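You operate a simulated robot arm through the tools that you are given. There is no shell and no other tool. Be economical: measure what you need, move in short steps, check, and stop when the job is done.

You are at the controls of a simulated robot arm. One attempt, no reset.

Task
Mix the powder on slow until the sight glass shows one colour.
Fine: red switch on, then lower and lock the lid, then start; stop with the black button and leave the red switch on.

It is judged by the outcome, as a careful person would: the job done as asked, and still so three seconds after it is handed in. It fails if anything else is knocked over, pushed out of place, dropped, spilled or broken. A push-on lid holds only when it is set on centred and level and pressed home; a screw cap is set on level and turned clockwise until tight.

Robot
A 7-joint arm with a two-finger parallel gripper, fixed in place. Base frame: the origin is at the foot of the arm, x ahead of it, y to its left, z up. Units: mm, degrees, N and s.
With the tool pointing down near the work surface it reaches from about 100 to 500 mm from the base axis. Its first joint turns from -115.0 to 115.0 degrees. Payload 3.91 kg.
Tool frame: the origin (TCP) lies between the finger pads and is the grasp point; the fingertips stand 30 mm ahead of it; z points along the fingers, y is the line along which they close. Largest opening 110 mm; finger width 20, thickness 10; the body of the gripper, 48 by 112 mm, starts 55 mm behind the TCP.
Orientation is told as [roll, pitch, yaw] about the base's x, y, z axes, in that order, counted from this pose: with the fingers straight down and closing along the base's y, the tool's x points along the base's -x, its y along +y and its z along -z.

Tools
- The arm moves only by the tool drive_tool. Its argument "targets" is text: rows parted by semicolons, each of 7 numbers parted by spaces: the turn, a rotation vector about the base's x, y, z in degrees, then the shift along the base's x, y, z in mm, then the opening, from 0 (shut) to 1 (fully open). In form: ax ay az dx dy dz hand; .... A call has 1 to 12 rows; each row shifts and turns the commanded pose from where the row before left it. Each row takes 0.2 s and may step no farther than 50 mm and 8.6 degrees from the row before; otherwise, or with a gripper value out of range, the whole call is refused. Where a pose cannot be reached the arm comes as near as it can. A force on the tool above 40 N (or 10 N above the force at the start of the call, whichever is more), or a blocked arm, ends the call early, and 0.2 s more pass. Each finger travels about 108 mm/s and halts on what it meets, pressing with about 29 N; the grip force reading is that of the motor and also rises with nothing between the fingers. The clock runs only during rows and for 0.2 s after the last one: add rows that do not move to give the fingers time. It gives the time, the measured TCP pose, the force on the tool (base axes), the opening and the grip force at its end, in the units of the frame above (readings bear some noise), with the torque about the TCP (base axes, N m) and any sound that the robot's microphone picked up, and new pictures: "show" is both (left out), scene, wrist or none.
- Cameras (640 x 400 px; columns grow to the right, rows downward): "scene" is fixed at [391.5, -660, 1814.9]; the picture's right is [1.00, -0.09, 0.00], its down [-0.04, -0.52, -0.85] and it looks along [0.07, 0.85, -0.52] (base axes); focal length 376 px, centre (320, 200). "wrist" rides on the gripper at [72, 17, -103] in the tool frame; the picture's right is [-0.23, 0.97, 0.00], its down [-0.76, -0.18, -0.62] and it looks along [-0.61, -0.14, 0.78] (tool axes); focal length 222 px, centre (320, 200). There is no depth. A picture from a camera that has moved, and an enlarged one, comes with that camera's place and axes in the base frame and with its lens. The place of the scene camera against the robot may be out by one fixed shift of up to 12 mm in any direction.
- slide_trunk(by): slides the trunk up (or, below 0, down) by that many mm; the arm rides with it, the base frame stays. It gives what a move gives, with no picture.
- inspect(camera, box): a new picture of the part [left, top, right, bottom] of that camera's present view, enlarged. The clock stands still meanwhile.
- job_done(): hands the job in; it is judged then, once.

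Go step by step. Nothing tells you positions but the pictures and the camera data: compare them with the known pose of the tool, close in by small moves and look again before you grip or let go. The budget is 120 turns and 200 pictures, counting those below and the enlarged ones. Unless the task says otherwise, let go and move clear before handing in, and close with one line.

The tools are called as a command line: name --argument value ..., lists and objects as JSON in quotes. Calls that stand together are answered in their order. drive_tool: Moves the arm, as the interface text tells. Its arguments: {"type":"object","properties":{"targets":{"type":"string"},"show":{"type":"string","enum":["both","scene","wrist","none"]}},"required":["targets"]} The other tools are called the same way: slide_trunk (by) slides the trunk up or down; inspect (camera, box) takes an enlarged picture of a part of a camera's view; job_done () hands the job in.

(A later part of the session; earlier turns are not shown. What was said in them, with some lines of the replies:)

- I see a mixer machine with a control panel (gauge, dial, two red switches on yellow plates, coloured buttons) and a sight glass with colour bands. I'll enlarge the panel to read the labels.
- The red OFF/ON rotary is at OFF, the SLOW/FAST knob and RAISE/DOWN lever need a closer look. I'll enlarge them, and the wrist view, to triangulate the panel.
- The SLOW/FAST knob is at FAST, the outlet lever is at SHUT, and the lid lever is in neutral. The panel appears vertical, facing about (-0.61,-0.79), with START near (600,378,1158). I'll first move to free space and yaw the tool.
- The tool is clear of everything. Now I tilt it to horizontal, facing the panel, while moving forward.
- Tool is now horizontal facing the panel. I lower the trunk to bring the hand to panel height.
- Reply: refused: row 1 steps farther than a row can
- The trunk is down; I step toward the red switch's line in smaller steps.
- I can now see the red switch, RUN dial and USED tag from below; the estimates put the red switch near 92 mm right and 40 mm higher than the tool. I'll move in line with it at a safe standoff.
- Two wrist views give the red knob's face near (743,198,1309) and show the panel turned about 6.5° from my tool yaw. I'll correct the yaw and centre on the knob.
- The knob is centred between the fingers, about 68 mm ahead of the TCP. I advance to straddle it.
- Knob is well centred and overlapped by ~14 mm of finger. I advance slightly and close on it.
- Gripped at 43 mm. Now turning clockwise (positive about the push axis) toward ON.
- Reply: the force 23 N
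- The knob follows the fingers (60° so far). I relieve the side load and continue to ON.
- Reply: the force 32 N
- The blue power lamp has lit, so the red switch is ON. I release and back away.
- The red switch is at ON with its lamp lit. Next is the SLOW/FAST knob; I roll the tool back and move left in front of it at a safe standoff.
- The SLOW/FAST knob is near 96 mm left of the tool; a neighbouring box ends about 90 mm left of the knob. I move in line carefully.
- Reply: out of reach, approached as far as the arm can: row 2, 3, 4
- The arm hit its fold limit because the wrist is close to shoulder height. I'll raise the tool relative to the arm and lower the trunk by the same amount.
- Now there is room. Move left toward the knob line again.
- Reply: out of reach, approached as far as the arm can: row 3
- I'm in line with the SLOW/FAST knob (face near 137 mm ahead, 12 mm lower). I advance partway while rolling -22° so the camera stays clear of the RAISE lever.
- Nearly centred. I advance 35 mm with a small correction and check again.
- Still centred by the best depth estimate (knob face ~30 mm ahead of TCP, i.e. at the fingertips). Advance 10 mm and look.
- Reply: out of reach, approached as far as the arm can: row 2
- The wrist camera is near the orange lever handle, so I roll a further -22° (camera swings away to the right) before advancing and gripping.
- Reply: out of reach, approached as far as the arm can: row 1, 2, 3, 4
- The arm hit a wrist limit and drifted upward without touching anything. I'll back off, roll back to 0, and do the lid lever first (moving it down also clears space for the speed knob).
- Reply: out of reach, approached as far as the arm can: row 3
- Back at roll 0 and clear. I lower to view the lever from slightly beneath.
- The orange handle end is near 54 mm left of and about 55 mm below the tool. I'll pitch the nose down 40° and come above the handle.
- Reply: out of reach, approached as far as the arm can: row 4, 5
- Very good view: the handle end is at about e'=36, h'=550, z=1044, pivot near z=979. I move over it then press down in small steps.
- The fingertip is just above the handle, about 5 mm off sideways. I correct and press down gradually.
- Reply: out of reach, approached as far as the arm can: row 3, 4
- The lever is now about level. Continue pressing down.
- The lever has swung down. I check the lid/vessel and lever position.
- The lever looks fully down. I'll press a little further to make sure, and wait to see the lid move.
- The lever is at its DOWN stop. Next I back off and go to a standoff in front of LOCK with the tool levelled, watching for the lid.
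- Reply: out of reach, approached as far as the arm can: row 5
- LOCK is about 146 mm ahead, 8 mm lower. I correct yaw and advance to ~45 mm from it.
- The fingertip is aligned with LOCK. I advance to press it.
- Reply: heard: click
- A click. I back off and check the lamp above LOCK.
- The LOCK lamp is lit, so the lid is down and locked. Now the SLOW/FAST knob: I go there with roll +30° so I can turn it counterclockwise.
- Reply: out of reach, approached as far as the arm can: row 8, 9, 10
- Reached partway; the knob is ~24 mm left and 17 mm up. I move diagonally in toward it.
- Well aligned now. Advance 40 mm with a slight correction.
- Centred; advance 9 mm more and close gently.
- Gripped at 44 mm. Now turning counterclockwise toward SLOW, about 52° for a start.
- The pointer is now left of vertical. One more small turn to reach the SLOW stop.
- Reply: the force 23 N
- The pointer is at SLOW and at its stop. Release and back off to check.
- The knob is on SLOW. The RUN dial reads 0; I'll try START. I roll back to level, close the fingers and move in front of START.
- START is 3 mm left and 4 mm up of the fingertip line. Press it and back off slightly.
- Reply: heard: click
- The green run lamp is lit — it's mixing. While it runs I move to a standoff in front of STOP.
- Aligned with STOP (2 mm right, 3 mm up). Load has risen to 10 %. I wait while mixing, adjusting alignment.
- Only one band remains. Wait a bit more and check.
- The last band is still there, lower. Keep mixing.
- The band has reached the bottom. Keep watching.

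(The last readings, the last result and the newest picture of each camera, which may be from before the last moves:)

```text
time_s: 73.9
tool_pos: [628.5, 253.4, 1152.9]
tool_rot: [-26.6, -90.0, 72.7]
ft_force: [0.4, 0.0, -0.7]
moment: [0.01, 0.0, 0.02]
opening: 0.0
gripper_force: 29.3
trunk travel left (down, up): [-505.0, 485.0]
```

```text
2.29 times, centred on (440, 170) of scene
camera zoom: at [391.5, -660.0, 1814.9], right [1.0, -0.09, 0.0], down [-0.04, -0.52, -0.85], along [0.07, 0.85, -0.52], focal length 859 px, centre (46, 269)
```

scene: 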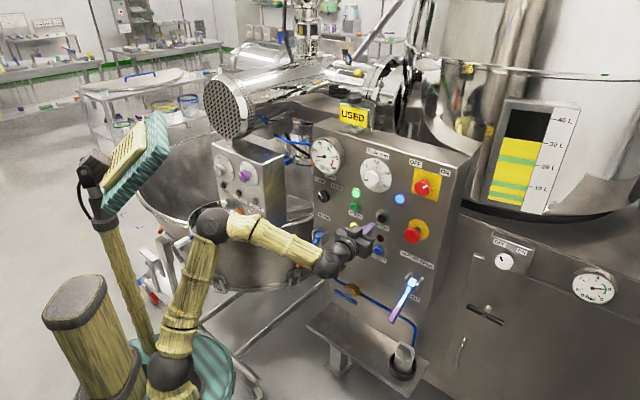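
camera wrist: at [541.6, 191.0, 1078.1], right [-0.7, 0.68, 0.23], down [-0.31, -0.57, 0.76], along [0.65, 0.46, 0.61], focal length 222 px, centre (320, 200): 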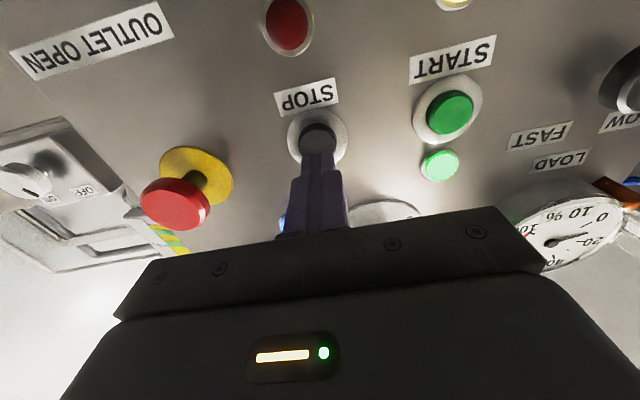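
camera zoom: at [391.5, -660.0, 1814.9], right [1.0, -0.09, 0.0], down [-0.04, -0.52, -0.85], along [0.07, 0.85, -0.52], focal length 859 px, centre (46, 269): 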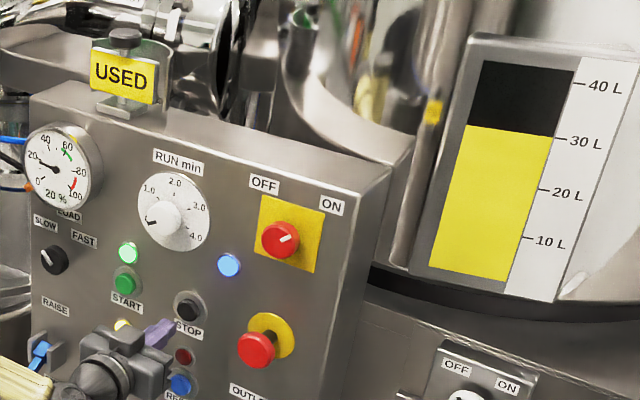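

The glass now shows one colour. One very short wait to confirm it is not a momentary state.

drive_tool --targets "0 0 0 0 0 0 0;0 0 0 0 0 0 0;0 0 0 0 0 0 0;0 0 0 0 0 0 0" --show "none"

inspect --camera "scene" --box '[470, 90, 590, 220]'

inspect --camera "wrist" --box '[220, 60, 420, 220]'

```text
time_s: 74.9
tool_pos: [626.5, 251.8, 1153.5]
tool_rot: [-38.1, -90.0, 84.1]
ft_force: [0.1, 0.0, -0.1]
moment: [0.0, 0.01, 0.01]
opening: 0.1
gripper_force: 29.2
trunk travel left (down, up): [-505.0, 485.0]
```

```text
3.08 times, centred on (530, 155) of scene
camera zoom: at [391.5, -660.0, 1814.9], right [1.0, -0.09, 0.0], down [-0.04, -0.52, -0.85], along [0.07, 0.85, -0.52], focal length 1156 px, centre (-326, 338)
```

zoom: 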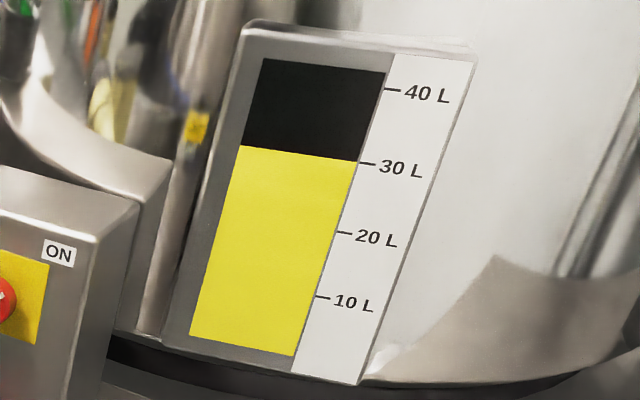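

```text
2.50 times, centred on (320, 140) of wrist
camera zoom: at [543.4, 189.8, 1080.6], right [-0.7, 0.68, 0.23], down [-0.3, -0.57, 0.76], along [0.65, 0.46, 0.61], focal length 555 px, centre (320, 350)
```

zoom: 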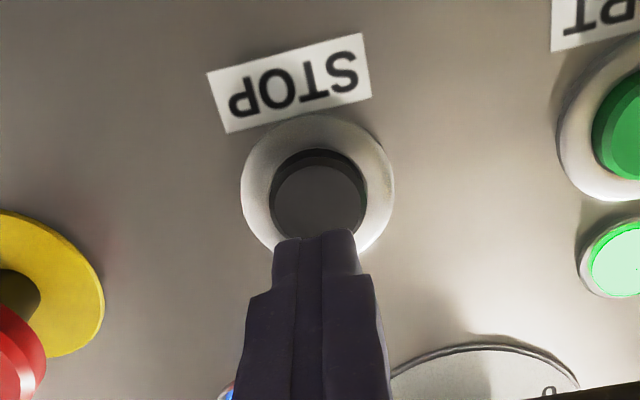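

Uniform yellow confirmed. Press STOP and back off.

drive_tool --targets "0 0 0 10.4 10.8 0 0;0 0 0 8.5 8.8 0 0;0 0 0 5.5 5.7 0 0;0 0 0 2.7 2.8 0 0;0 0 0 2.4 2.5 0 0;0 0 0 0 0 0 0;0 0 0 -10.4 -10.8 0 0;0 0 0 -14 -14.4 0 0;0 0 0 -14 -14.4 0 0;0 0 0 0 0 0 0" --show "none"

inspect --camera "scene" --box '[300, 90, 580, 250]'

```text
time_s: 77.1
tool_pos: [618.5, 242.6, 1153.0]
tool_rot: [-7.5, -90.0, 53.6]
ft_force: [0.7, -0.3, 0.9]
moment: [0.03, 0.02, 0.03]
opening: 0.0
gripper_force: 28.9
trunk travel left (down, up): [-505.0, 485.0]
heard: click
```

```text
2.29 times, centred on (440, 170) of scene
camera zoom: at [391.5, -660.0, 1814.9], right [1.0, -0.09, 0.0], down [-0.04, -0.52, -0.85], along [0.07, 0.85, -0.52], focal length 859 px, centre (46, 269)
```

zoom: 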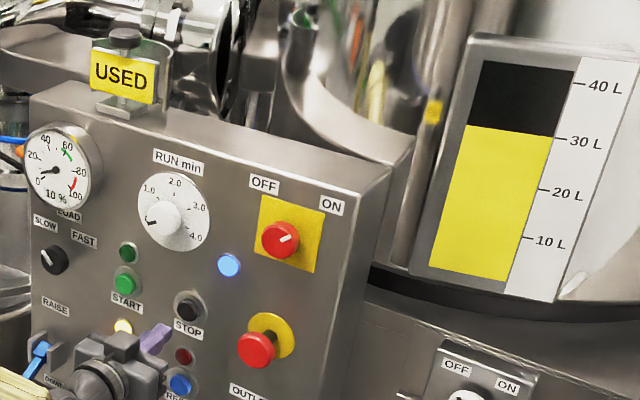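

STOP worked: the run lamp is out, the load is falling, the glass is uniform, and the red switch is still ON. I move clear and do a final check.

drive_tool --targets "0 0 0 -20 -20.8 0 0;0 0 0 -20 -20.8 0 0;0 0 0 -20 -20.8 0 0;0 0 0 0 0 0 0;0 0 0 0 0 0 0" --show "scene"

inspect --camera "scene" --box '[300, 90, 580, 250]'

```text
time_s: 78.3
tool_pos: [558.6, 179.5, 1153.1]
tool_rot: [-15.0, -90.0, 61.0]
ft_force: [-0.2, 0.2, -0.5]
moment: [-0.02, 0.01, 0.01]
opening: 0.0
gripper_force: 28.8
trunk travel left (down, up): [-505.0, 485.0]
```

scene: 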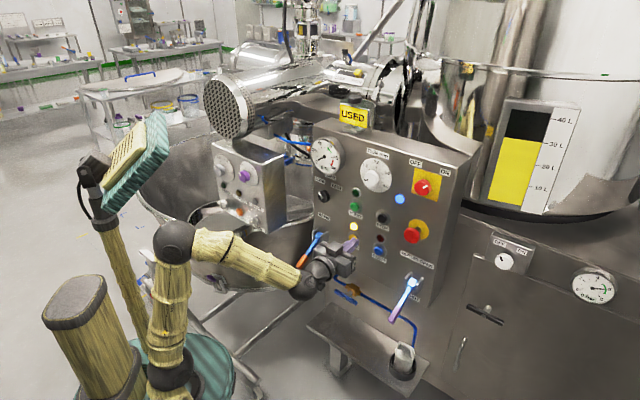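

```text
2.29 times, centred on (440, 170) of scene
camera zoom: at [391.5, -660.0, 1814.9], right [1.0, -0.09, 0.0], down [-0.04, -0.52, -0.85], along [0.07, 0.85, -0.52], focal length 859 px, centre (46, 269)
```

zoom: 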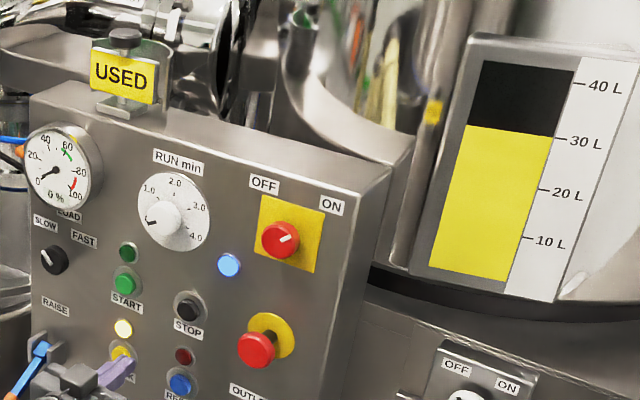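

Load is 0 %, the mixer is stopped, the lid is still locked, the red switch is ON and the glass shows one colour. Handing in.

job_done

```text
The job is handed in.
```

The powder was mixed on slow until the sight glass showed one colour; I stopped it with the black button, leaving the red switch on and the lid locked.
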